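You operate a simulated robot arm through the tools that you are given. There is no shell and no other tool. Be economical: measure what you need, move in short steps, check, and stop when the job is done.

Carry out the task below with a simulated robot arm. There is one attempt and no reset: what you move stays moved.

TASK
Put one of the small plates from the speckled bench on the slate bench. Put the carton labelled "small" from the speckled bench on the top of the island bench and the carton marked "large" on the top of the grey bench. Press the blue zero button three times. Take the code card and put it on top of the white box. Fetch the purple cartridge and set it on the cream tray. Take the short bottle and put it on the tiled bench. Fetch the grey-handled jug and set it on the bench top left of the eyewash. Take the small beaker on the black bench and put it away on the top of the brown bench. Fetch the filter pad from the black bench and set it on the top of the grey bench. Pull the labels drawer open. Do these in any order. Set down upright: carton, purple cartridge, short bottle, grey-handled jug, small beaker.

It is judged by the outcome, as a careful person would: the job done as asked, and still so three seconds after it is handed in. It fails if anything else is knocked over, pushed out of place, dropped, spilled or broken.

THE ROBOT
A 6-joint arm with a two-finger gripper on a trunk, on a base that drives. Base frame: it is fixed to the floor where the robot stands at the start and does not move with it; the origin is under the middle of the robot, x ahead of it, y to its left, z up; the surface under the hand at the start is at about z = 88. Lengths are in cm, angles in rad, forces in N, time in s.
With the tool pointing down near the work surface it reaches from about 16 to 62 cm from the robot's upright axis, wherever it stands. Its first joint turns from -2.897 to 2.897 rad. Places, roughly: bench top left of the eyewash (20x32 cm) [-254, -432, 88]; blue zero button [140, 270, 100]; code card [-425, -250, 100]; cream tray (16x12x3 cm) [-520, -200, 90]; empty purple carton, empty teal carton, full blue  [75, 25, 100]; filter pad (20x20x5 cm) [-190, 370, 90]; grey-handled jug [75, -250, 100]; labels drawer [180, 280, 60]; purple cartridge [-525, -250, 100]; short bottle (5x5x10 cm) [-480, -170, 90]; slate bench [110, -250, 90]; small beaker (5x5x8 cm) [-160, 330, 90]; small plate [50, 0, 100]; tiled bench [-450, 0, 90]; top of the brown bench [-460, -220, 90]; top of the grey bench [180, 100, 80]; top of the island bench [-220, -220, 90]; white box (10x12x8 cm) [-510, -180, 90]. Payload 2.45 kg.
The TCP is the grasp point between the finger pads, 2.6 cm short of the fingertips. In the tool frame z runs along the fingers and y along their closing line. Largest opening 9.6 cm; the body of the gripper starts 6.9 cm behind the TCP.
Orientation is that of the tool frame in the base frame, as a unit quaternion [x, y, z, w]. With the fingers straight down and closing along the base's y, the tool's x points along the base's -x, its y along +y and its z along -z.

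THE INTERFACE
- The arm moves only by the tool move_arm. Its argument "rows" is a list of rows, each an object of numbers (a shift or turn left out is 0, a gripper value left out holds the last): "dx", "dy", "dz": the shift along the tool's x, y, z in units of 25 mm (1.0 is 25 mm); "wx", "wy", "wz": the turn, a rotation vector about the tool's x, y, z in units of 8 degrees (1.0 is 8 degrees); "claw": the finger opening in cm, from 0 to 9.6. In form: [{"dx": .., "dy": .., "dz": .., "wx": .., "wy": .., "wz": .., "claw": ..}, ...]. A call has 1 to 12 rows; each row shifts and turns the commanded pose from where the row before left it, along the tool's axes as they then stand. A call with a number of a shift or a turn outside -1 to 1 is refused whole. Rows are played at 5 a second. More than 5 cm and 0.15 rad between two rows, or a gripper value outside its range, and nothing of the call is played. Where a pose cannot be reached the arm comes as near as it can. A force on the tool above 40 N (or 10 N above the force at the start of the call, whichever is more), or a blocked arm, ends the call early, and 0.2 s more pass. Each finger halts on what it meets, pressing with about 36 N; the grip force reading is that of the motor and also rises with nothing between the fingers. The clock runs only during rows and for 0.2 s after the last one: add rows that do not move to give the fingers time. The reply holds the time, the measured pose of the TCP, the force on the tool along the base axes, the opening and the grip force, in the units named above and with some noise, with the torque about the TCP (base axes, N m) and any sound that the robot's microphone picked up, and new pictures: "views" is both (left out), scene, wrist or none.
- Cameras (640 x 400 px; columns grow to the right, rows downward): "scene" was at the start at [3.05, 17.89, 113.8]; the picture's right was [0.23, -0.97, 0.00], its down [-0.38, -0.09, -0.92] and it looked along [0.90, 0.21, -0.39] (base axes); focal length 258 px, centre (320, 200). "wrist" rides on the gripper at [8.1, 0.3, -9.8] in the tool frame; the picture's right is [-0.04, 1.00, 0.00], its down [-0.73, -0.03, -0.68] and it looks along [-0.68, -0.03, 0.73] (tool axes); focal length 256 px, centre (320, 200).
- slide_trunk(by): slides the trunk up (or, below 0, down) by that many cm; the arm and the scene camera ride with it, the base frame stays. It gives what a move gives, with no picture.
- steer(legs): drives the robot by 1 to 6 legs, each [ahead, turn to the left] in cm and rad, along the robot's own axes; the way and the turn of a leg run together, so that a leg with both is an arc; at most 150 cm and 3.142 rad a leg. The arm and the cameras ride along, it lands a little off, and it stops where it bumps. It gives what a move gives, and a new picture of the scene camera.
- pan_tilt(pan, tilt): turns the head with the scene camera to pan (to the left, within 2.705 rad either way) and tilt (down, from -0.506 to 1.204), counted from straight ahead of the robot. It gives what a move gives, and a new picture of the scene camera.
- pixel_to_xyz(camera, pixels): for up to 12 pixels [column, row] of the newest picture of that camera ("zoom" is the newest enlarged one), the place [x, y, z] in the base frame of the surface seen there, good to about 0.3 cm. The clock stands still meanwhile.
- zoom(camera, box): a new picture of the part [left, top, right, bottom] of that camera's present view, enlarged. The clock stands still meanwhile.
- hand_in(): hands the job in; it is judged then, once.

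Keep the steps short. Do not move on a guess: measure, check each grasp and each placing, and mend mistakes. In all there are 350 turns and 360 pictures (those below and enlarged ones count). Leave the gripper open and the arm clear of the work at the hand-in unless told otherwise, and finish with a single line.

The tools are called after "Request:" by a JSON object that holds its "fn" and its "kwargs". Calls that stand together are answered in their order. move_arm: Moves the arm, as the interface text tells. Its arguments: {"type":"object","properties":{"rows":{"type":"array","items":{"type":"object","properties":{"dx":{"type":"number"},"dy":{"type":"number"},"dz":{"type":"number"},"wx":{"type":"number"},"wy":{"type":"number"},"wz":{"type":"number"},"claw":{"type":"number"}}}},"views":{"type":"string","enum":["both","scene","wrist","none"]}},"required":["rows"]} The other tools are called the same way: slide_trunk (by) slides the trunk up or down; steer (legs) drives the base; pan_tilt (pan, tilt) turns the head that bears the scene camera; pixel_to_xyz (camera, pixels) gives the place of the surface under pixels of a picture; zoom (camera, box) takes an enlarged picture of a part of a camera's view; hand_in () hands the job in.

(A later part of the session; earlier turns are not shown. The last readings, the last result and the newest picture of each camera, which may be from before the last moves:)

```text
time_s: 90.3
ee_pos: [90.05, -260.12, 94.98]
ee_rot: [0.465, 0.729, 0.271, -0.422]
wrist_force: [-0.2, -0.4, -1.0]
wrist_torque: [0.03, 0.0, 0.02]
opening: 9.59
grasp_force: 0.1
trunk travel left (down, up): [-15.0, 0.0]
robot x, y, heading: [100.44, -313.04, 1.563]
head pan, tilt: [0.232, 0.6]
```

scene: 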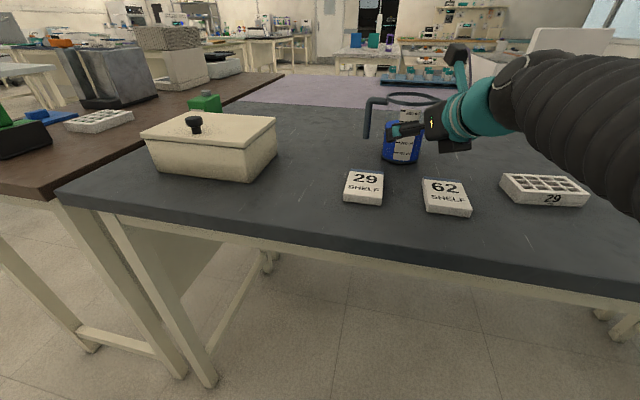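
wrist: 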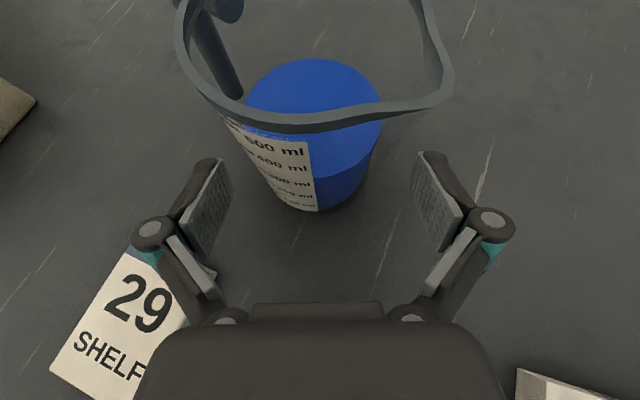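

Request:
{"fn": "move_arm", "kwargs": {"rows": [{"dx": 0.27, "dz": 0.475}, {"dx": 0.27, "dz": 0.475}, {"dx": 0.27, "dz": 0.475}, {}]}}

```text
time_s: 91.3
ee_pos: [88.06, -256.45, 94.94]
ee_rot: [0.466, 0.729, 0.272, -0.422]
wrist_force: [0.1, -0.1, -0.7]
wrist_torque: [0.01, 0.01, 0.03]
opening: 9.61
grasp_force: 0.1
trunk travel left (down, up): [-15.0, 0.0]
robot x, y, heading: [100.53, -312.82, 1.565]
head pan, tilt: [0.232, 0.6]
```

scene: 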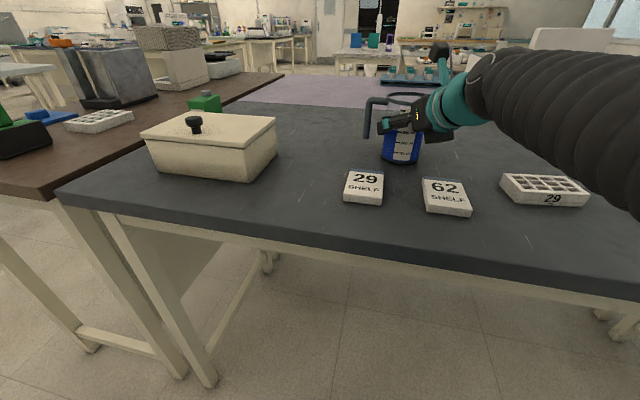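
wrist: 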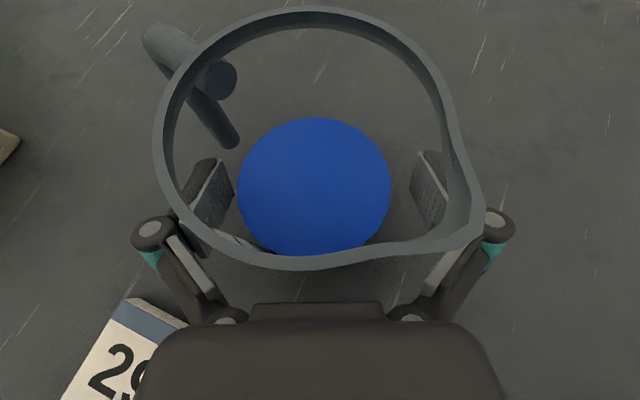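

Fingers straddle the body. Close on it.

Request:
{"fn": "move_arm", "kwargs": {"rows": [{"claw": 8.6}, {"claw": 8.2}, {"claw": 7.8}, {"claw": 7.2}, {"claw": 6.5}, {}, {}]}}

```text
time_s: 92.9
ee_pos: [88.12, -256.49, 94.99]
ee_rot: [0.465, 0.729, 0.272, -0.423]
wrist_force: [-2.3, -1.2, 5.6]
wrist_torque: [-0.08, 0.34, 0.06]
opening: 8.77
grasp_force: 36.4
trunk travel left (down, up): [-15.0, 0.0]
robot x, y, heading: [100.49, -312.89, 1.566]
head pan, tilt: [0.232, 0.6]
```

scene: 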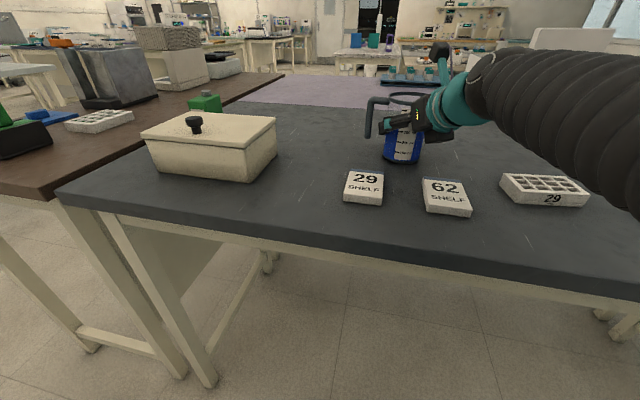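
wrist: 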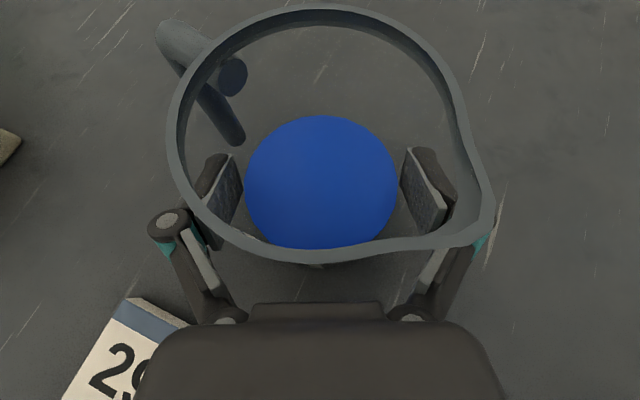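

Gripped at 8.77 cm. Lift gently.

Request:
{"fn": "move_arm", "kwargs": {"rows": [{"dx": 0.174, "dz": -0.1}, {"dx": 0.174, "dz": -0.1}, {"dx": 0.348, "dz": -0.198}, {"dx": 0.348, "dz": -0.198}, {"dx": 0.348, "dz": -0.198}, {"dx": 0.348, "dz": -0.198}, {}]}}

```text
time_s: 94.5
ee_pos: [88.07, -256.35, 99.98]
ee_rot: [0.465, 0.73, 0.271, -0.422]
wrist_force: [-0.3, 0.5, -3.4]
wrist_torque: [-0.04, -0.09, 0.03]
opening: 8.71
grasp_force: 35.6
trunk travel left (down, up): [-15.0, 0.0]
robot x, y, heading: [100.53, -312.73, 1.569]
head pan, tilt: [0.232, 0.6]
```

scene: 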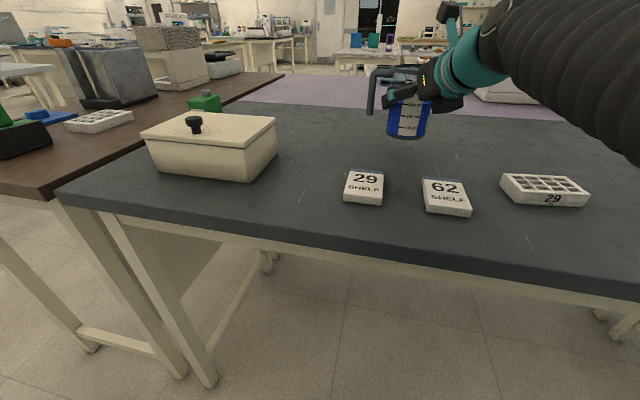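
wrist: 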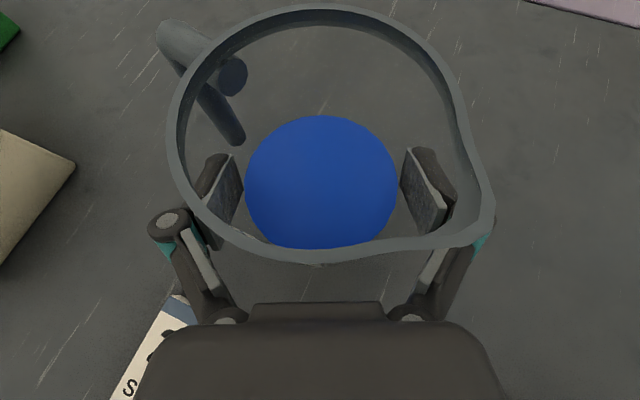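

Lifted and upright. Pull the arm in 12 cm, then back away and turn to the west.

Request:
{"fn": "move_arm", "kwargs": {"rows": [{"dx": -0.4, "dy": -0.155, "dz": -0.705}, {"dx": -0.4, "dy": -0.155, "dz": -0.705}, {"dx": -0.4, "dy": -0.155, "dz": -0.705}, {"dx": -0.4, "dy": -0.155, "dz": -0.705}, {"dx": -0.4, "dy": -0.155, "dz": -0.705}, {"dx": -0.4, "dy": -0.155, "dz": -0.705}, {}], "views": "none"}}

Request:
{"fn": "steer", "kwargs": {"legs": [[-28, 0], [0, 0.8], [0, 0.77]]}}

Request:
{"fn": "steer", "kwargs": {"legs": [[120, 0], [120, 0]]}}

Request:
{"fn": "pan_tilt", "kwargs": {"pan": 0.7, "tilt": 0.3}}

```text
time_s: 96.1
ee_pos: [91.07, -268.46, 99.87]
ee_rot: [0.466, 0.729, 0.271, -0.422]
wrist_force: [-0.2, -0.6, -4.1]
wrist_torque: [-0.02, -0.1, 0.01]
opening: 8.7
grasp_force: 36.4
trunk travel left (down, up): [-15.0, 0.0]
robot x, y, heading: [100.28, -313.03, 1.565]
head pan, tilt: [0.232, 0.6]
```

```text
time_s: 102.2
ee_pos: [55.94, -350.55, 100.01]
ee_rot: [-0.188, 0.845, -0.107, -0.49]
wrist_force: [-0.7, -0.7, -4.5]
wrist_torque: [0.08, -0.05, -0.02]
opening: 8.69
grasp_force: 35.9
trunk travel left (down, up): [-15.0, 0.0]
robot x, y, heading: [100.32, -341.16, 3.146]
head pan, tilt: [0.232, 0.6]
```

scene: 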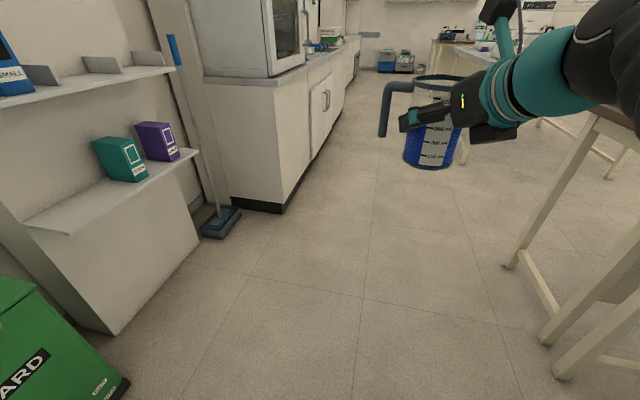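

```text
time_s: 113.9
ee_pos: [-183.63, -350.76, 99.9]
ee_rot: [-0.189, 0.844, -0.108, -0.49]
wrist_force: [-0.2, -0.6, -4.3]
wrist_torque: [0.11, -0.05, 0.03]
opening: 8.67
grasp_force: 36.6
trunk travel left (down, up): [-15.0, 0.0]
robot x, y, heading: [-139.15, -341.3, -3.144]
head pan, tilt: [0.232, 0.6]
```

scene: 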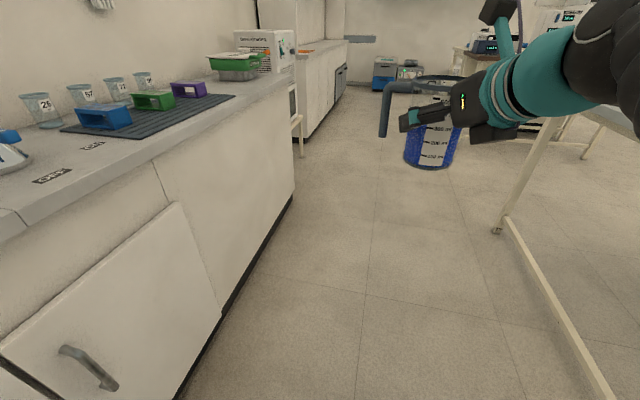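

```text
time_s: 114.8
ee_pos: [-183.48, -350.84, 99.9]
ee_rot: [-0.189, 0.844, -0.108, -0.489]
wrist_force: [0.0, 0.6, -4.2]
wrist_torque: [0.09, -0.04, 0.0]
opening: 8.68
grasp_force: 35.7
trunk travel left (down, up): [-15.0, 0.0]
robot x, y, heading: [-139.22, -341.01, -3.141]
head pan, tilt: [0.7, 0.3]
```

scene: 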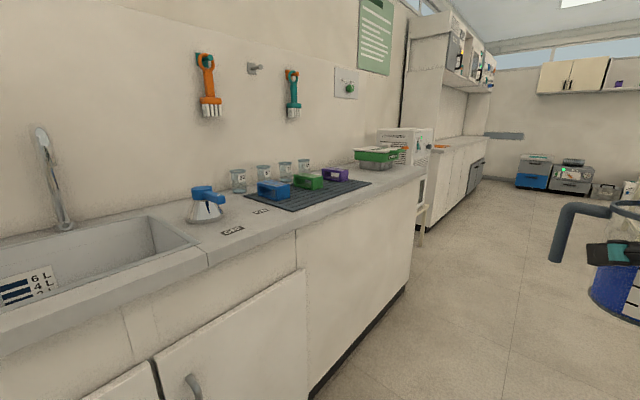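

Request:
{"fn": "pixel_to_xyz", "kwargs": {"camera": "scene", "pixels": [[415, 172], [405, 140], [380, 162], [460, 148], [435, 165], [350, 185], [420, 240], [208, 210], [235, 232], [345, 85], [430, 120], [60, 220]]}}

Request:
{"fn": "zoom", "kwargs": {"camera": "scene", "box": [320, 60, 520, 240]}}

```text
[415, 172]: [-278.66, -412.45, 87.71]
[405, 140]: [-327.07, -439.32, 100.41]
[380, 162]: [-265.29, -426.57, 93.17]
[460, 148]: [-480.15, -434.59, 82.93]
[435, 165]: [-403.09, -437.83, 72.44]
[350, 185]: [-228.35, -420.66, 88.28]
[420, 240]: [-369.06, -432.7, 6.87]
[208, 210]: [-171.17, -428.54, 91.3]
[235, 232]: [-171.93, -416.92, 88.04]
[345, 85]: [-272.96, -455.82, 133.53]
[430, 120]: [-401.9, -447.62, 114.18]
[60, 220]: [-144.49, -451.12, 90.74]
```

```text
2.22 times, centred on (420, 150) of scene
```

zoom: 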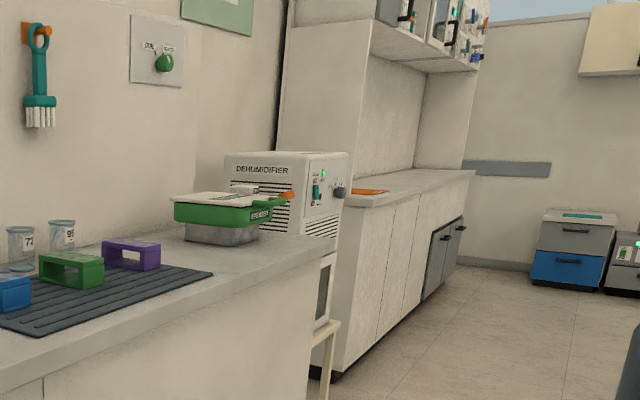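

Drive on to x≈-248 and face the counter.

Request:
{"fn": "steer", "kwargs": {"legs": [[108, 0], [0, 0.785], [0, 0.785]]}}

Request:
{"fn": "pan_tilt", "kwargs": {"pan": 0.0, "tilt": 0.4}}

```text
time_s: 124.5
ee_pos: [-237.25, -385.68, 99.97]
ee_rot: [0.731, -0.462, 0.423, 0.27]
wrist_force: [0.4, 1.5, -4.4]
wrist_torque: [0.02, 0.08, -0.01]
opening: 8.66
grasp_force: 36.2
trunk travel left (down, up): [-15.0, 0.0]
robot x, y, heading: [-247.22, -341.05, -1.564]
head pan, tilt: [0.7, 0.3]
```

scene: 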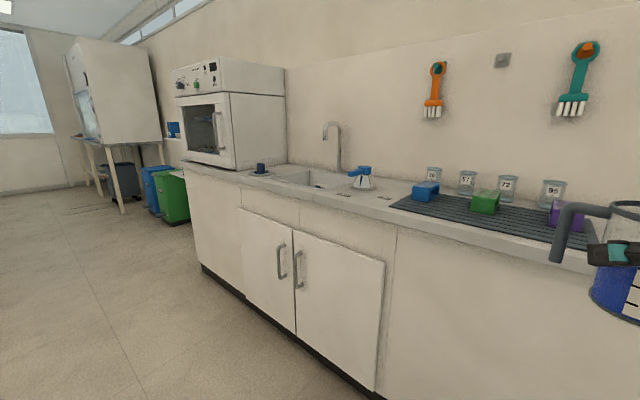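

```text
time_s: 125.6
ee_pos: [-237.29, -385.82, 99.86]
ee_rot: [0.731, -0.462, 0.423, 0.269]
wrist_force: [0.2, 0.8, -3.7]
wrist_torque: [0.05, 0.08, -0.01]
opening: 8.64
grasp_force: 36.1
trunk travel left (down, up): [-15.0, 0.0]
robot x, y, heading: [-247.14, -341.32, -1.564]
head pan, tilt: [0.0, 0.4]
```

scene: 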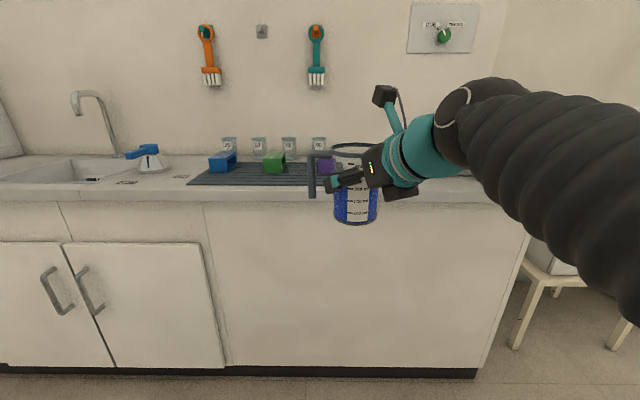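

The green box at x≈-265 on the counter end looks like the eyewash. Shift the jug sideways to x≈-253 first and look.

Request:
{"fn": "move_arm", "kwargs": {"rows": [{"dx": -0.134, "dy": 0.803, "dz": -0.351}, {"dx": -0.134, "dy": 0.803, "dz": -0.351}, {"dx": -0.134, "dy": 0.803, "dz": -0.351}, {"dx": -0.134, "dy": 0.803, "dz": -0.351}, {"dx": -0.134, "dy": 0.803, "dz": -0.351}, {"dx": -0.134, "dy": 0.803, "dz": -0.351}, {"dx": -0.134, "dy": 0.803, "dz": -0.351}, {}]}}

```text
time_s: 127.6
ee_pos: [-249.86, -385.34, 101.68]
ee_rot: [0.746, -0.434, 0.431, 0.264]
wrist_force: [-0.2, -0.8, -3.4]
wrist_torque: [0.04, 0.08, 0.03]
opening: 8.64
grasp_force: 35.7
trunk travel left (down, up): [-15.0, 0.0]
robot x, y, heading: [-247.18, -341.51, -1.566]
head pan, tilt: [0.0, 0.4]
stopped in row 8: the arm was blocked; the commanded pose is now the measured one
```

scene: 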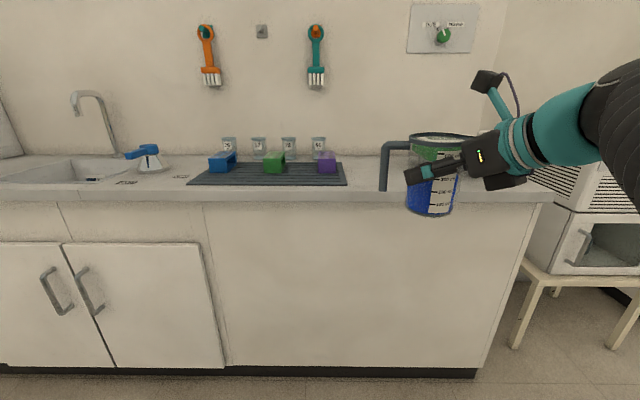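
wrist: 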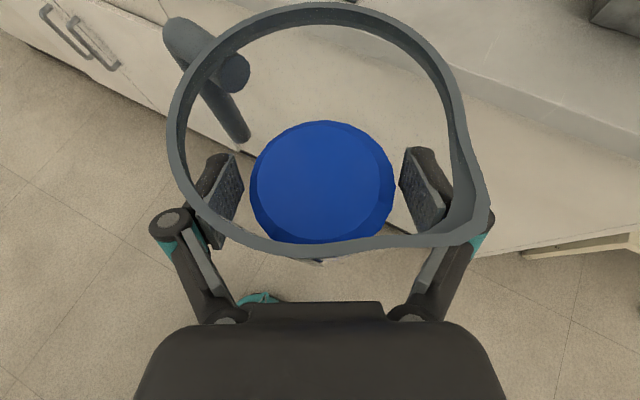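

Request:
{"fn": "pixel_to_xyz", "kwargs": {"camera": "scene", "pixels": [[345, 184], [338, 166], [420, 155], [460, 148], [370, 180], [480, 195], [535, 195], [478, 150], [327, 165]]}}

Request:
{"fn": "zoom", "kwargs": {"camera": "scene", "box": [320, 100, 560, 220]}}

```text
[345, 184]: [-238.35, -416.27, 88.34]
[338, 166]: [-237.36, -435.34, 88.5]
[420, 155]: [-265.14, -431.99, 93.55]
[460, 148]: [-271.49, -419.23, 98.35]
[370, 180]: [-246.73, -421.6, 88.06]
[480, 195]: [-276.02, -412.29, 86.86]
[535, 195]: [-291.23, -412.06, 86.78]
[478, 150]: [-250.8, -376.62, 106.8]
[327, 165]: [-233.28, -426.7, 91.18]
```

```text
2.67 times, centred on (440, 160) of scene
```

zoom: 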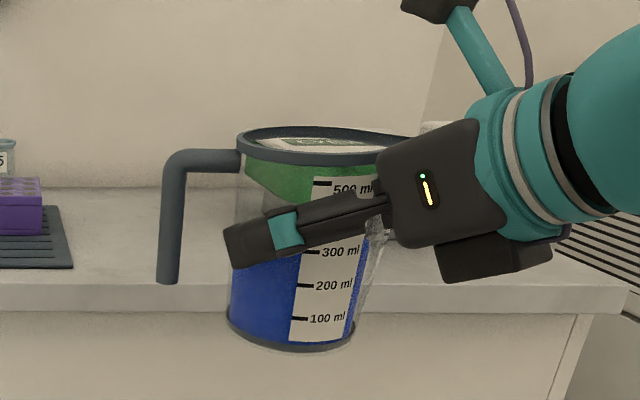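

Mat ends at x=-238, green eyewash box starts at -264; aim the jug centre at (-252, -430). Small right turn and drive 33 cm forward.

Request:
{"fn": "steer", "kwargs": {"legs": [[0, -0.03], [20, 0], [12, 0]]}}

```text
time_s: 130.4
ee_pos: [-251.89, -417.19, 101.77]
ee_rot: [0.74, -0.444, 0.427, 0.271]
wrist_force: [0.2, 0.8, -4.2]
wrist_torque: [0.06, 0.1, 0.03]
opening: 8.65
grasp_force: 35.4
trunk travel left (down, up): [-15.0, 0.0]
robot x, y, heading: [-247.84, -372.77, -1.594]
head pan, tilt: [0.0, 0.4]
```

scene: 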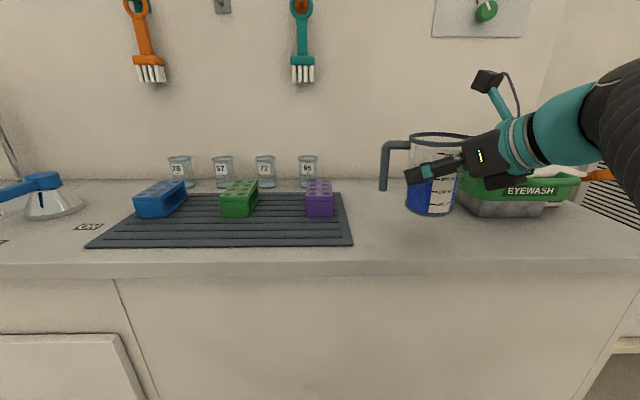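

"EYEWASH" is confirmed. Extend the arm 12 cm over the free spot.

Request:
{"fn": "move_arm", "kwargs": {"rows": [{"dx": 0.355, "dy": 0.383, "dz": 0.65, "wz": 0.18}, {"dx": 0.355, "dy": 0.383, "dz": 0.65}, {"dx": 0.355, "dy": 0.383, "dz": 0.65}, {"dx": 0.355, "dy": 0.383, "dz": 0.65}, {"dx": 0.355, "dy": 0.383, "dz": 0.65}, {"dx": 0.355, "dy": 0.383, "dz": 0.65}, {}]}}

```text
time_s: 132.0
ee_pos: [-251.97, -429.8, 101.67]
ee_rot: [0.734, -0.452, 0.432, 0.265]
wrist_force: [-1.1, 0.2, -4.4]
wrist_torque: [0.04, 0.08, 0.01]
opening: 8.64
grasp_force: 36.2
trunk travel left (down, up): [-15.0, 0.0]
robot x, y, heading: [-248.03, -373.06, -1.59]
head pan, tilt: [0.0, 0.4]
```

scene: 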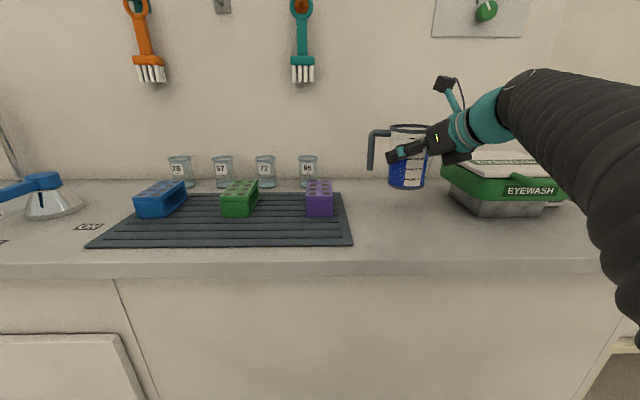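
wrist: 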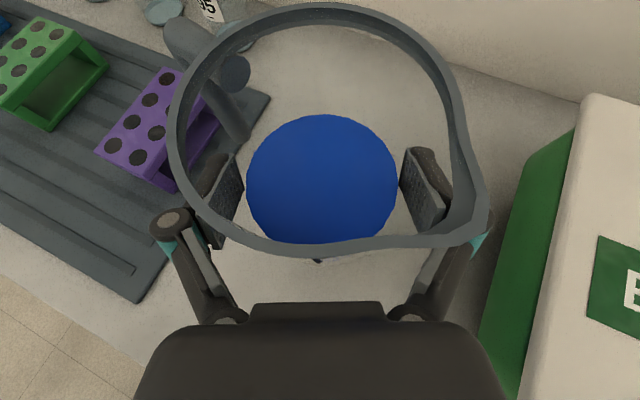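

Level. Lower 6.3 cm, watching the force.

Request:
{"fn": "move_arm", "kwargs": {"rows": [{"dx": -0.44, "dz": 0.245}, {"dx": -0.44, "dz": 0.245}, {"dx": -0.44, "dz": 0.245}, {"dx": -0.44, "dz": 0.245}, {"dx": -0.3, "dz": 0.165}, {"dx": -0.1, "dz": 0.055}, {}]}}

```text
time_s: 133.6
ee_pos: [-252.02, -429.81, 95.33]
ee_rot: [0.734, -0.453, 0.431, 0.265]
wrist_force: [0.2, -0.2, -4.5]
wrist_torque: [0.03, 0.09, 0.01]
opening: 8.64
grasp_force: 36.7
trunk travel left (down, up): [-15.0, 0.0]
robot x, y, heading: [-247.7, -373.3, -1.585]
head pan, tilt: [0.0, 0.4]
```

scene: 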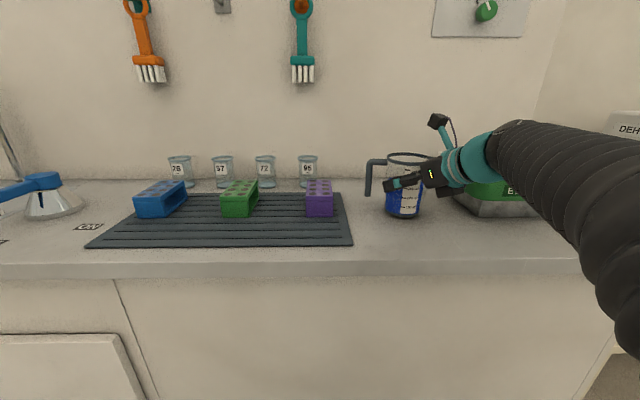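
wrist: 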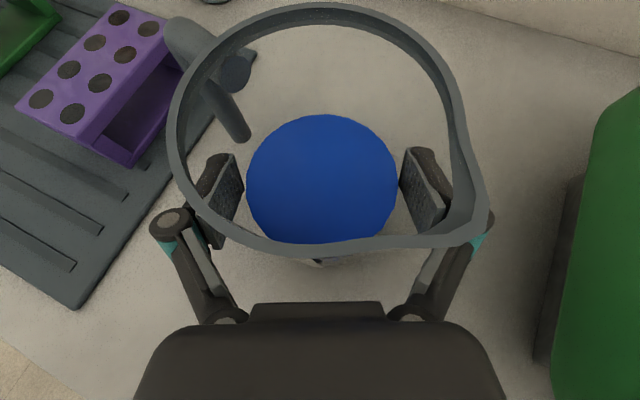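

Request:
{"fn": "move_arm", "kwargs": {"rows": [{"dx": -0.052, "dz": 0.029}, {"dx": -0.052, "dz": 0.029}, {}], "views": "none"}}

```text
time_s: 134.4
ee_pos: [-252.08, -429.71, 95.13]
ee_rot: [0.734, -0.453, 0.432, 0.265]
wrist_force: [0.6, -0.3, -4.0]
wrist_torque: [0.06, 0.12, 0.0]
opening: 8.61
grasp_force: 36.0
trunk travel left (down, up): [-15.0, 0.0]
robot x, y, heading: [-247.69, -373.15, -1.589]
head pan, tilt: [0.0, 0.4]
```

Request:
{"fn": "move_arm", "kwargs": {"rows": [{"dx": -0.052, "dz": 0.029}, {"dx": -0.052, "dz": 0.029}, {}], "views": "none"}}

```text
time_s: 135.2
ee_pos: [-252.06, -429.79, 95.03]
ee_rot: [0.733, -0.451, 0.433, 0.266]
wrist_force: [0.5, -5.0, 14.6]
wrist_torque: [0.07, -0.44, -0.15]
opening: 8.65
grasp_force: 36.0
trunk travel left (down, up): [-15.0, 0.0]
robot x, y, heading: [-247.99, -373.31, -1.585]
head pan, tilt: [0.0, 0.4]
```

Contact. Relax 0.1 cm, open, and draw straight back along the approach.

Request:
{"fn": "move_arm", "kwargs": {"rows": [{"dx": 0.035, "dz": -0.02}, {"claw": 9.0}, {"claw": 9.6}, {}, {}]}}

```text
time_s: 136.4
ee_pos: [-252.03, -429.78, 95.08]
ee_rot: [0.734, -0.452, 0.432, 0.266]
wrist_force: [-0.1, -0.2, -0.6]
wrist_torque: [-0.02, -0.01, 0.02]
opening: 9.59
grasp_force: 0.1
trunk travel left (down, up): [-15.0, 0.0]
robot x, y, heading: [-247.66, -373.4, -1.585]
head pan, tilt: [0.0, 0.4]
```

scene: 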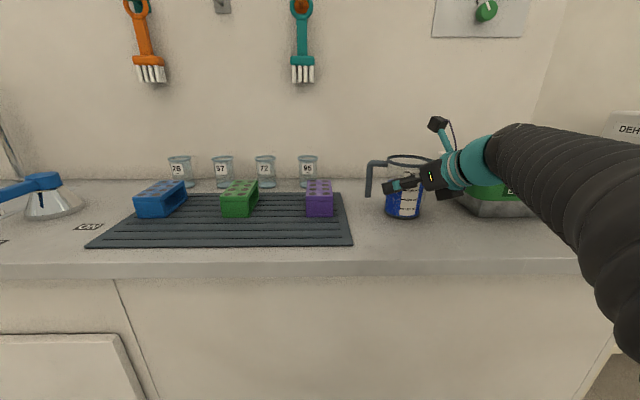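
wrist: 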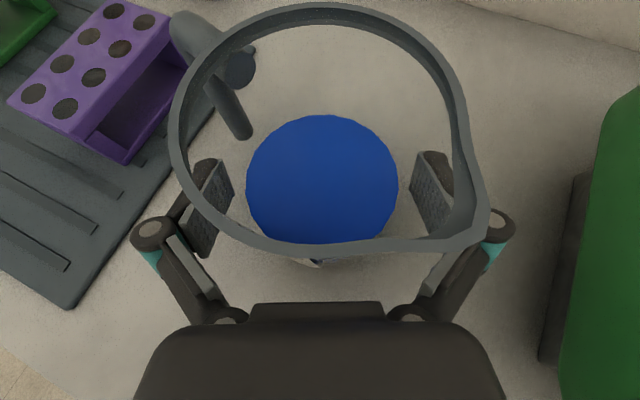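

Request:
{"fn": "move_arm", "kwargs": {"rows": [{"dx": -0.19, "dz": -0.35}, {"dx": -0.39, "dz": -0.7}, {"dx": -0.39, "dz": -0.7}, {"dx": -0.39, "dz": -0.7}, {"dx": -0.39, "dz": -0.7}, {"dx": -0.39, "dz": -0.7}, {}]}}

```text
time_s: 138.0
ee_pos: [-257.15, -419.78, 94.98]
ee_rot: [0.733, -0.453, 0.432, 0.266]
wrist_force: [-0.4, 0.3, 0.1]
wrist_torque: [0.0, -0.02, -0.01]
opening: 9.58
grasp_force: 0.1
trunk travel left (down, up): [-15.0, 0.0]
robot x, y, heading: [-247.72, -373.1, -1.591]
head pan, tilt: [0.0, 0.4]
```

scene: 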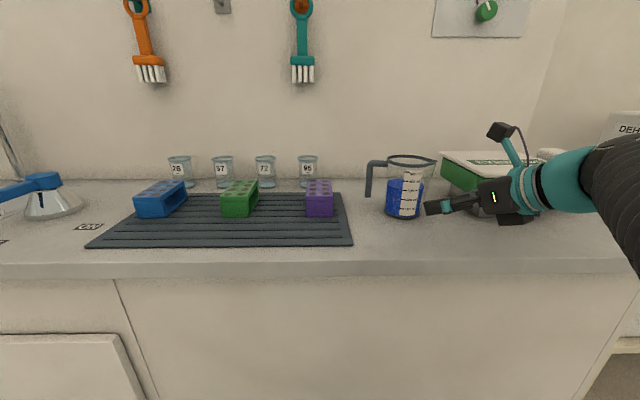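
wrist: 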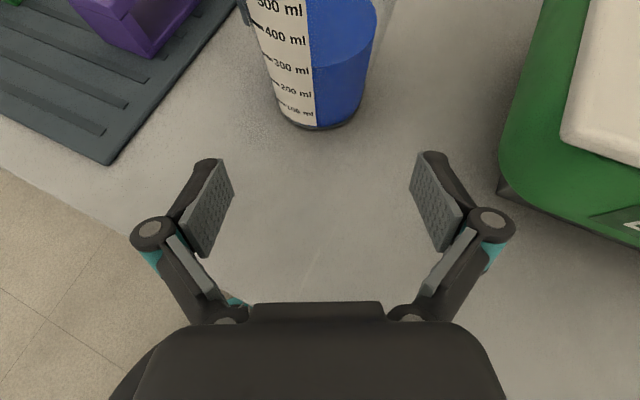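

The jug stands upright left of the eyewash. Back out and turn west toward the brown bench.

Request:
{"fn": "steer", "kwargs": {"legs": [[-40, 0], [0, -1.5]]}}

Request:
{"fn": "pan_tilt", "kwargs": {"pan": -0.2, "tilt": 0.25}}

```text
time_s: 144.1
ee_pos: [-294.26, -327.33, 95.03]
ee_rot: [-0.23, 0.831, -0.136, -0.488]
wrist_force: [-0.2, 0.9, 0.2]
wrist_torque: [0.02, 0.01, -0.02]
opening: 9.59
grasp_force: 0.1
trunk travel left (down, up): [-15.0, 0.0]
robot x, y, heading: [-247.2, -333.3, -3.083]
head pan, tilt: [0.0, 0.4]
```

scene: 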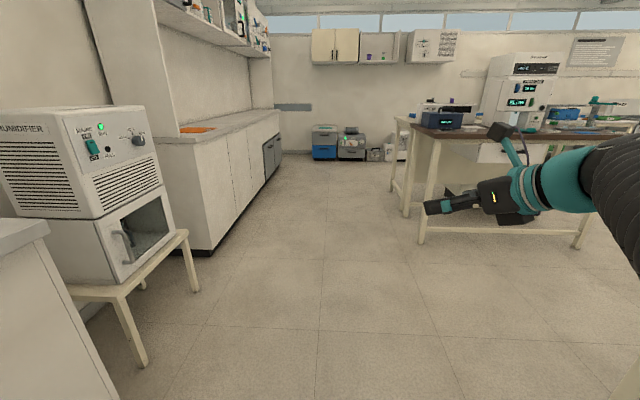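

```text
time_s: 144.9
ee_pos: [-294.2, -327.52, 94.92]
ee_rot: [-0.229, 0.831, -0.135, -0.488]
wrist_force: [-0.6, 0.3, 0.3]
wrist_torque: [0.01, -0.03, 0.0]
opening: 9.64
grasp_force: 0.2
trunk travel left (down, up): [-15.0, 0.0]
robot x, y, heading: [-247.06, -333.16, -3.091]
head pan, tilt: [-0.201, 0.25]
```

scene: 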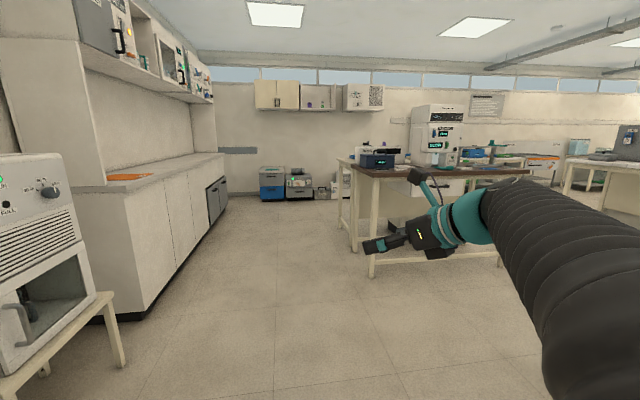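

Request:
{"fn": "pixel_to_xyz", "kwargs": {"camera": "scene", "pixels": [[372, 176], [527, 171], [353, 165], [372, 275], [352, 248], [378, 160], [435, 150], [498, 265], [350, 158], [475, 155]]}}

Request:
{"fn": "zoom", "kwargs": {"camera": "scene", "box": [330, 90, 570, 240]}}

```text
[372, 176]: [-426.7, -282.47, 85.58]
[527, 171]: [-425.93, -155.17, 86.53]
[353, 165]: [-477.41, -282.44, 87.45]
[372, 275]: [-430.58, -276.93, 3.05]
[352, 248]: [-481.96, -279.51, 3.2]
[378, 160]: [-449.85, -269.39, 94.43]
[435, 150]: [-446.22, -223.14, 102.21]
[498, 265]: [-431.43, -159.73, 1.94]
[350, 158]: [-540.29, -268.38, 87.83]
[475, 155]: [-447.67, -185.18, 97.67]
```

```text
2.67 times, centred on (450, 165) of scene
```

zoom: 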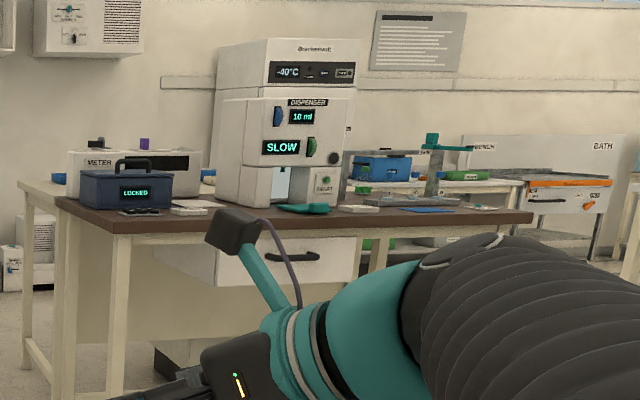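

Restore the tool to vertical and drive on past the brown bench's south end to see the west bench.

Request:
{"fn": "move_arm", "kwargs": {"rows": [{"wy": -0.94}, {"wy": -0.94}, {"wy": -0.94}, {"wy": -0.94}, {"wy": -0.94}, {"wy": -0.94}, {"wy": -0.94}, {"wy": -0.92}, {"dz": -0.8}, {"dz": -0.8}, {}], "views": "none"}}

Request:
{"fn": "steer", "kwargs": {"legs": [[110, 0]]}}

Request:
{"fn": "pan_tilt", "kwargs": {"pan": -0.5, "tilt": 0.25}}

```text
time_s: 147.3
ee_pos: [-294.06, -327.49, 99.01]
ee_rot: [-0.266, 0.964, -0.003, -0.008]
wrist_force: [0.5, 0.1, -0.9]
wrist_torque: [-0.03, 0.0, 0.02]
opening: 9.59
grasp_force: 0.0
trunk travel left (down, up): [-15.0, 0.0]
robot x, y, heading: [-247.02, -333.55, -3.09]
head pan, tilt: [-0.201, 0.25]
```

```text
time_s: 152.9
ee_pos: [-403.87, -333.5, 99.12]
ee_rot: [-0.268, 0.963, -0.002, -0.008]
wrist_force: [-0.4, -0.5, 0.0]
wrist_torque: [0.0, -0.04, 0.01]
opening: 9.61
grasp_force: 0.0
trunk travel left (down, up): [-15.0, 0.0]
robot x, y, heading: [-356.98, -339.25, -3.086]
head pan, tilt: [-0.201, 0.25]
```

scene: 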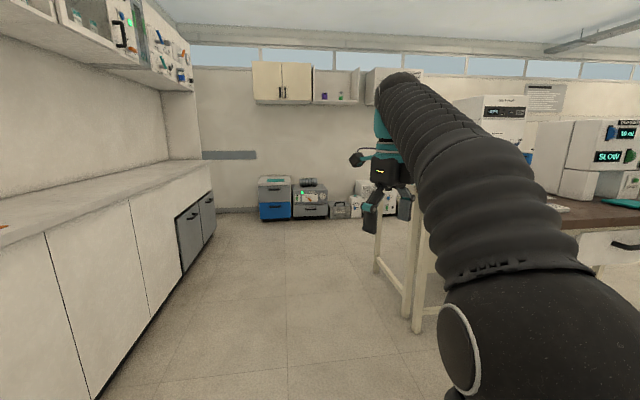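

```text
time_s: 153.7
ee_pos: [-403.89, -333.61, 98.95]
ee_rot: [-0.268, 0.963, -0.003, -0.008]
wrist_force: [0.6, 0.3, 0.4]
wrist_torque: [0.01, 0.01, 0.01]
opening: 9.58
grasp_force: 0.1
trunk travel left (down, up): [-15.0, 0.0]
robot x, y, heading: [-356.92, -339.6, -3.088]
head pan, tilt: [-0.499, 0.25]
```

scene: 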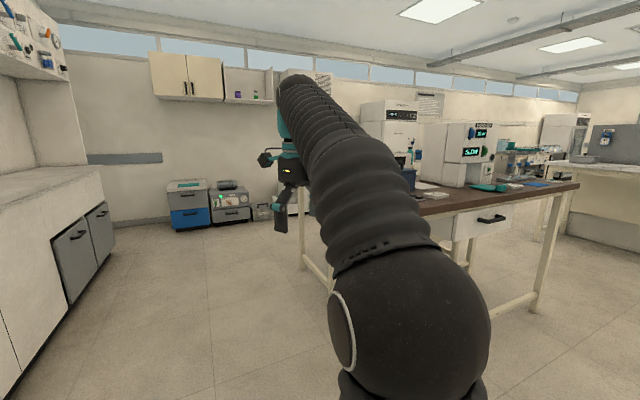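

Request:
{"fn": "pixel_to_xyz", "kwargs": {"camera": "scene", "pixels": [[190, 215], [230, 205], [140, 215], [262, 212], [300, 262], [330, 285], [310, 195], [545, 155], [570, 165], [480, 160]]}}

Request:
{"fn": "steer", "kwargs": {"legs": [[150, 0]]}}

Request:
{"fn": "pan_tilt", "kwargs": {"pan": -1.4, "tilt": 0.3}}

```text
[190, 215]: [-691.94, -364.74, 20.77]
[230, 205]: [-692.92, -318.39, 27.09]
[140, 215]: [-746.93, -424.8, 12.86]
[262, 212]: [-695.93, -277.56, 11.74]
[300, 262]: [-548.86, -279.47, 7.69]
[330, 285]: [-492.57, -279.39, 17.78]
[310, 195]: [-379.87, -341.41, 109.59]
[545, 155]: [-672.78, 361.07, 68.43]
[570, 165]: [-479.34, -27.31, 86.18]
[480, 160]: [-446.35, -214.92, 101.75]
```

```text
time_s: 161.1
ee_pos: [-553.05, -339.49, 99.06]
ee_rot: [-0.258, 0.966, -0.002, -0.007]
wrist_force: [-0.6, 0.1, 0.4]
wrist_torque: [0.02, -0.03, 0.01]
opening: 9.61
grasp_force: 0.0
trunk travel left (down, up): [-15.0, 0.0]
robot x, y, heading: [-505.75, -346.41, -3.106]
head pan, tilt: [-0.499, 0.25]
```

scene: 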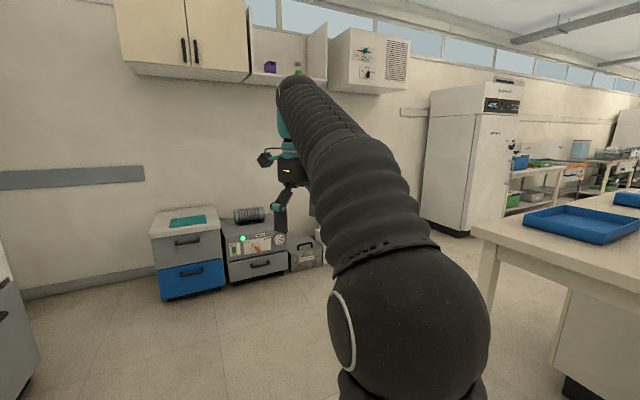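

```text
time_s: 162.3
ee_pos: [-553.09, -339.48, 98.95]
ee_rot: [-0.258, 0.966, -0.003, -0.008]
wrist_force: [0.6, 0.3, -1.0]
wrist_torque: [0.02, -0.01, -0.01]
opening: 9.58
grasp_force: 0.0
trunk travel left (down, up): [-15.0, 0.0]
robot x, y, heading: [-506.27, -346.28, -3.107]
head pan, tilt: [-1.4, 0.3]
```

scene: 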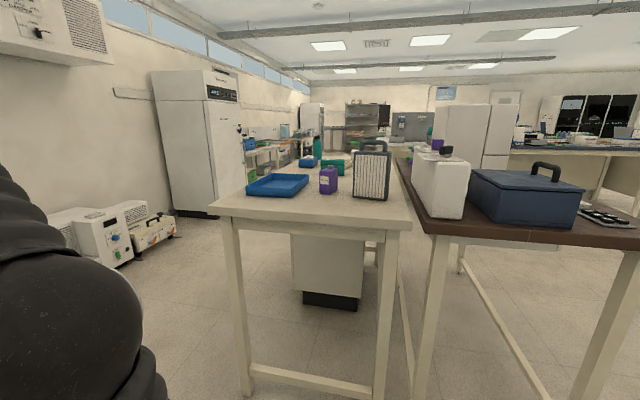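

Request:
{"fn": "pixel_to_xyz", "kwargs": {"camera": "scene", "pixels": [[328, 182], [280, 190], [370, 185], [308, 164], [333, 168], [218, 208], [405, 215], [250, 380], [190, 190], [115, 250], [150, 245], [300, 180]]}}

Request:
{"fn": "zoom", "kwargs": {"camera": "scene", "box": [230, 120, 430, 230]}}

```text
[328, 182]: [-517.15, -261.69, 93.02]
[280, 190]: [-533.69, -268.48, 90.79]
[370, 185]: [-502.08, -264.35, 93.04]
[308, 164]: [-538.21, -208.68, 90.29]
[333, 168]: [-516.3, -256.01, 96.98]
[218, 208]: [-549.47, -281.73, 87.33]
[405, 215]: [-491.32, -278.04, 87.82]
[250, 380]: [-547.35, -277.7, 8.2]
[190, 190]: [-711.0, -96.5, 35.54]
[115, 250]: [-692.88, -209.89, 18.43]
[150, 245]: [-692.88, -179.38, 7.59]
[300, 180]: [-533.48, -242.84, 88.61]
```

```text
3.20 times, centred on (330, 175) of scene
```

zoom: 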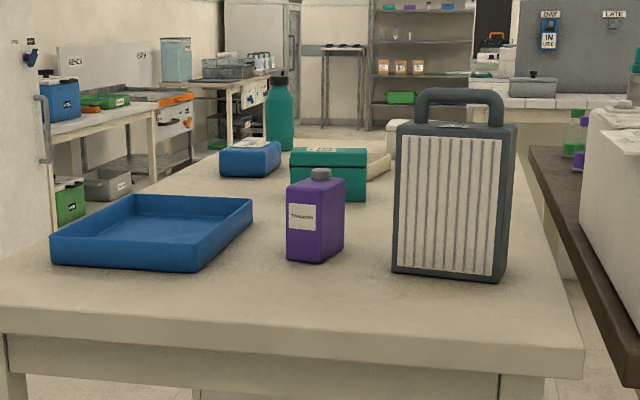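

Purple cartridge stands at about (-517, -260) near the south end of the cream bench. Turn to face it from the south.

Request:
{"fn": "steer", "kwargs": {"legs": [[7, 0], [0, -1.605]]}}

Request:
{"fn": "pan_tilt", "kwargs": {"pan": 0.0, "tilt": 0.45}}

```text
time_s: 167.2
ee_pos: [-504.78, -299.65, 99.06]
ee_rot: [0.513, 0.858, 0.003, -0.007]
wrist_force: [0.2, 1.2, -0.5]
wrist_torque: [-0.02, -0.06, -0.04]
opening: 9.6
grasp_force: 0.0
trunk travel left (down, up): [-15.0, 0.0]
robot x, y, heading: [-512.91, -346.58, 1.576]
head pan, tilt: [-1.4, 0.3]
```

scene: 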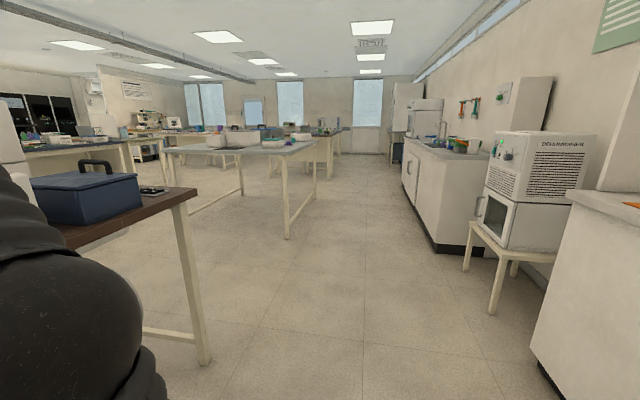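

```text
time_s: 168.7
ee_pos: [-504.79, -299.6, 99.1]
ee_rot: [0.514, 0.858, 0.004, -0.007]
wrist_force: [0.2, -0.2, -0.6]
wrist_torque: [0.01, 0.02, 0.01]
opening: 9.63
grasp_force: 0.0
trunk travel left (down, up): [-15.0, 0.0]
robot x, y, heading: [-512.59, -346.43, 1.574]
head pan, tilt: [0.0, 0.45]
```

scene: 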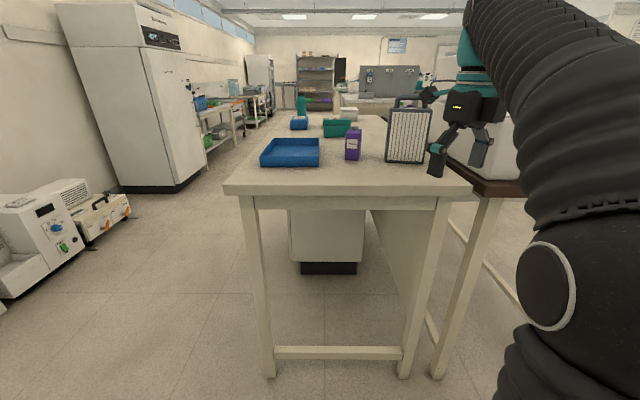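

Request:
{"fn": "zoom", "kwargs": {"camera": "scene", "box": [250, 85, 450, 210]}}

Request:
{"fn": "pixel_to_xyz", "kwargs": {"camera": "scene", "pixels": [[346, 156], [358, 158], [352, 130], [350, 137], [345, 140], [360, 140], [360, 155], [390, 162], [425, 162], [410, 105], [320, 165], [336, 138]]}}

```text
3.20 times, centred on (350, 148) of scene
```

zoom: 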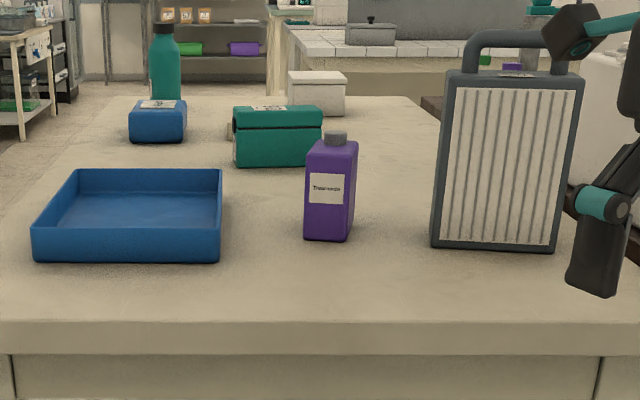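

```text
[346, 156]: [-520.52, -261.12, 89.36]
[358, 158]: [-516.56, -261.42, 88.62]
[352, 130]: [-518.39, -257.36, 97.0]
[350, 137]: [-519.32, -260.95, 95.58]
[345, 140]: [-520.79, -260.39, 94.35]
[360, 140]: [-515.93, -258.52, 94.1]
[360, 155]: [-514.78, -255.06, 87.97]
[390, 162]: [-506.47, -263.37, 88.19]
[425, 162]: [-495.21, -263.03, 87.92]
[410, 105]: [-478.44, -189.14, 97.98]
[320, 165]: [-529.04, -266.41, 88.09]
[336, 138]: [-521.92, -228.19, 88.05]
```

Request:
{"fn": "zoom", "kwargs": {"camera": "scene", "box": [335, 120, 375, 165]}}

Request:
{"fn": "pan_tilt", "kwargs": {"pan": -0.35, "tilt": 0.45}}

```text
8.89 times, centred on (355, 142) of scene
```

zoom: 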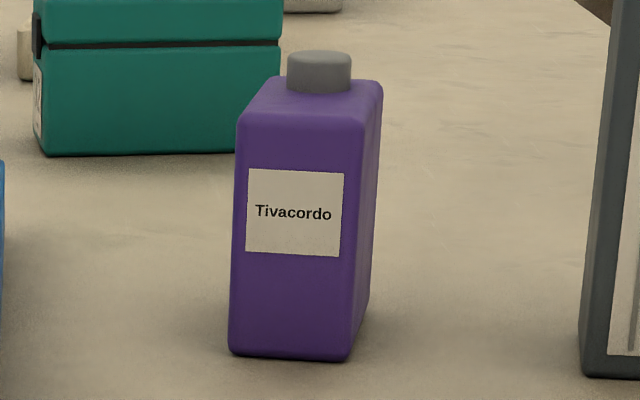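

```text
time_s: 169.6
ee_pos: [-504.84, -299.66, 99.11]
ee_rot: [0.514, 0.858, 0.003, -0.008]
wrist_force: [-0.7, -0.2, -0.3]
wrist_torque: [0.03, -0.01, -0.02]
opening: 9.58
grasp_force: 0.0
trunk travel left (down, up): [-15.0, 0.0]
robot x, y, heading: [-512.94, -346.49, 1.582]
head pan, tilt: [-0.351, 0.45]
```

scene: 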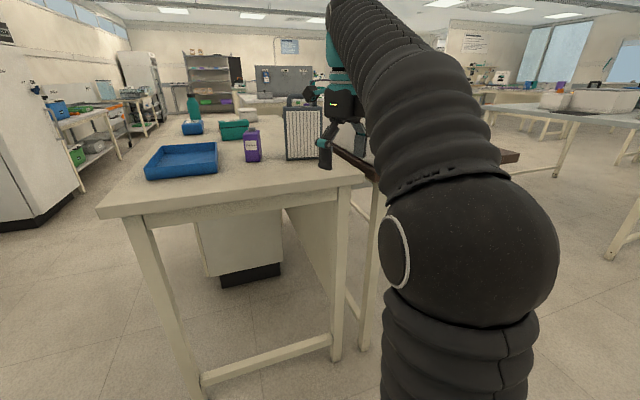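

The cartridge is 4.3 cm wide, 9 tall. Turn and tilt the tool to point north, 60° from vertical, before driving in.

Request:
{"fn": "move_arm", "kwargs": {"rows": [{"wz": 0.9}, {"wz": 0.9}, {"wz": 0.9}, {"wz": 0.55}, {"wy": 0.94}, {"wy": 0.94}, {"wy": 0.94}, {"wy": 0.94}, {"wy": 0.94}, {"wy": 0.94}, {"wy": 0.94}, {"wy": 0.92}], "views": "none"}}

Request:
{"fn": "pan_tilt", "kwargs": {"pan": 0.1, "tilt": 0.5}}

```text
time_s: 172.2
ee_pos: [-504.82, -299.63, 99.08]
ee_rot: [0.6, 0.62, 0.349, -0.366]
wrist_force: [-0.3, -0.2, 0.5]
wrist_torque: [0.02, 0.02, -0.02]
opening: 9.62
grasp_force: 0.1
trunk travel left (down, up): [-15.0, 0.0]
robot x, y, heading: [-513.11, -346.46, 1.576]
head pan, tilt: [-0.351, 0.45]
```

```text
time_s: 173.1
ee_pos: [-504.95, -299.78, 99.11]
ee_rot: [0.6, 0.62, 0.348, -0.366]
wrist_force: [-0.1, -0.2, 0.0]
wrist_torque: [0.0, 0.01, -0.03]
opening: 9.61
grasp_force: 0.1
trunk travel left (down, up): [-15.0, 0.0]
robot x, y, heading: [-513.08, -346.63, 1.581]
head pan, tilt: [0.099, 0.499]
```

scene: 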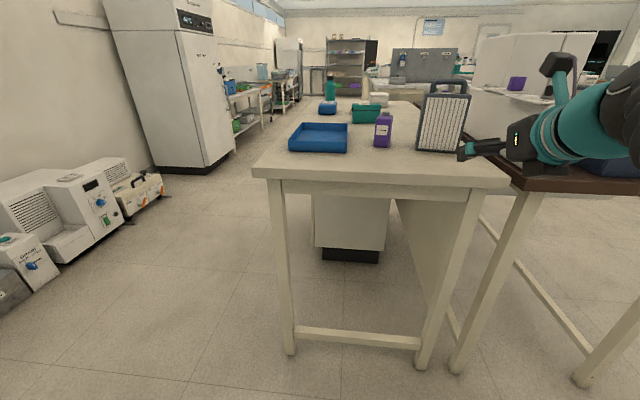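

Request:
{"fn": "pixel_to_xyz", "kwargs": {"camera": "scene", "pixels": [[517, 84], [383, 135], [330, 90], [378, 98]]}}

Request:
{"fn": "move_arm", "kwargs": {"rows": [{"dx": -0.25, "dy": -0.885, "dz": 0.178}, {"dx": -0.25, "dy": -0.885, "dz": 0.178}, {"dx": -0.25, "dy": -0.885, "dz": 0.178}, {"dx": -0.25, "dy": -0.885, "dz": 0.178}, {"dx": -0.25, "dy": -0.885, "dz": 0.178}, {"dx": -0.25, "dy": -0.885, "dz": 0.178}], "views": "none"}}

Request:
{"fn": "steer", "kwargs": {"legs": [[31, 0]]}}

```text
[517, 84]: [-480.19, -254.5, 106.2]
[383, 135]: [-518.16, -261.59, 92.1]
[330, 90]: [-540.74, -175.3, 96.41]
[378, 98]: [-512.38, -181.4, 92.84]
```

```text
time_s: 174.4
ee_pos: [-513.4, -299.52, 94.27]
ee_rot: [0.598, 0.621, 0.347, -0.369]
wrist_force: [-0.6, -0.6, -0.3]
wrist_torque: [0.01, -0.02, -0.03]
opening: 9.59
grasp_force: 0.0
out of reach, approached as far as the arm can: row 4, 5, 6
trunk travel left (down, up): [-15.0, 0.0]
robot x, y, heading: [-513.05, -346.35, 1.573]
head pan, tilt: [0.099, 0.499]
```

```text
time_s: 176.5
ee_pos: [-513.7, -268.54, 94.26]
ee_rot: [0.597, 0.622, 0.347, -0.369]
wrist_force: [0.6, 0.0, -0.6]
wrist_torque: [0.01, 0.0, 0.01]
opening: 9.61
grasp_force: 0.1
trunk travel left (down, up): [-15.0, 0.0]
robot x, y, heading: [-513.44, -315.76, 1.575]
head pan, tilt: [0.099, 0.499]
```

scene: 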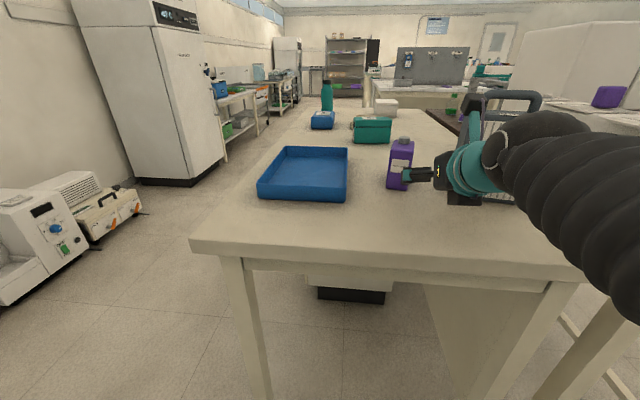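

The arm can't go further left in this posture, so I turn the base left by 0.1 rad and re-aim the tool.

Request:
{"fn": "steer", "kwargs": {"legs": [[-3, 0], [0, 0.11]]}}

Request:
{"fn": "move_arm", "kwargs": {"rows": [{"wx": 0.0, "wz": 0.0}]}}

```text
time_s: 177.9
ee_pos: [-518.88, -271.92, 94.27]
ee_rot: [0.562, 0.654, 0.326, -0.387]
wrist_force: [0.0, 0.5, -0.4]
wrist_torque: [0.02, 0.01, -0.02]
opening: 9.6
grasp_force: 0.1
trunk travel left (down, up): [-15.0, 0.0]
robot x, y, heading: [-513.02, -319.06, 1.684]
head pan, tilt: [0.099, 0.499]
```

scene: 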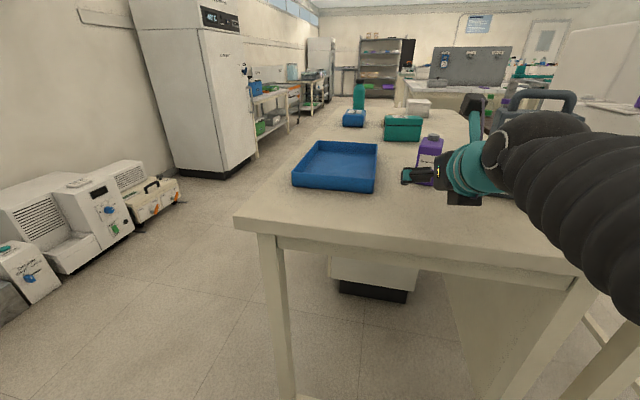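

```text
time_s: 178.3
ee_pos: [-518.87, -272.01, 94.24]
ee_rot: [0.562, 0.654, 0.326, -0.387]
wrist_force: [0.3, -0.7, -0.2]
wrist_torque: [0.0, 0.03, 0.0]
opening: 9.6
grasp_force: 0.1
trunk travel left (down, up): [-15.0, 0.0]
robot x, y, heading: [-513.11, -318.13, 1.684]
head pan, tilt: [0.099, 0.499]
```

scene: 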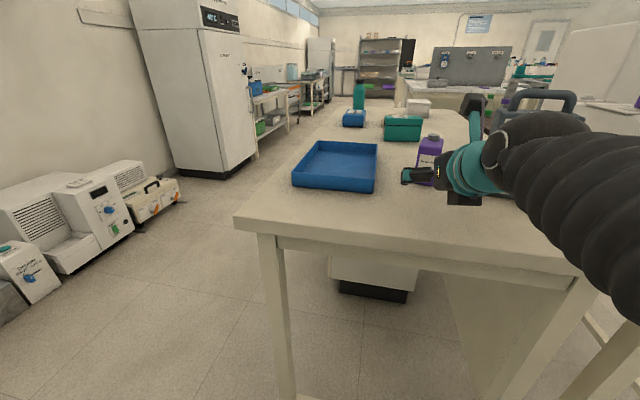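
wrist: 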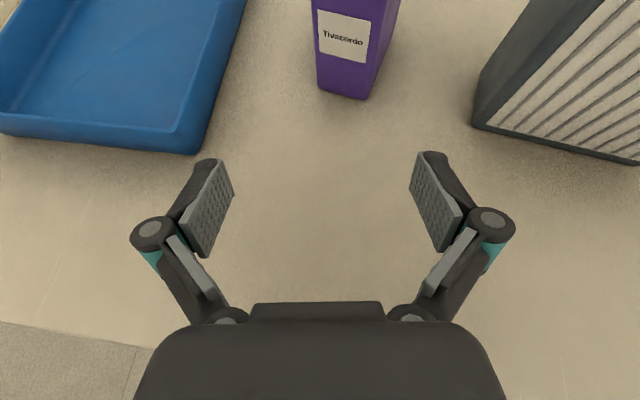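

Request:
{"fn": "pixel_to_xyz", "kwargs": {"camera": "wrist", "pixels": [[320, 90], [366, 98], [345, 70], [313, 20], [370, 20], [398, 10], [378, 70], [475, 120], [205, 148]]}}

```text
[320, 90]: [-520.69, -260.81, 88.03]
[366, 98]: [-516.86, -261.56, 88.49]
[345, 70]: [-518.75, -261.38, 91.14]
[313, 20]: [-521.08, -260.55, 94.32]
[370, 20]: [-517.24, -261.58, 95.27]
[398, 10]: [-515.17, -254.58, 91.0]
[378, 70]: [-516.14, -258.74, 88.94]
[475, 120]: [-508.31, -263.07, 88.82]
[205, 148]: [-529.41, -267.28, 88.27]
```

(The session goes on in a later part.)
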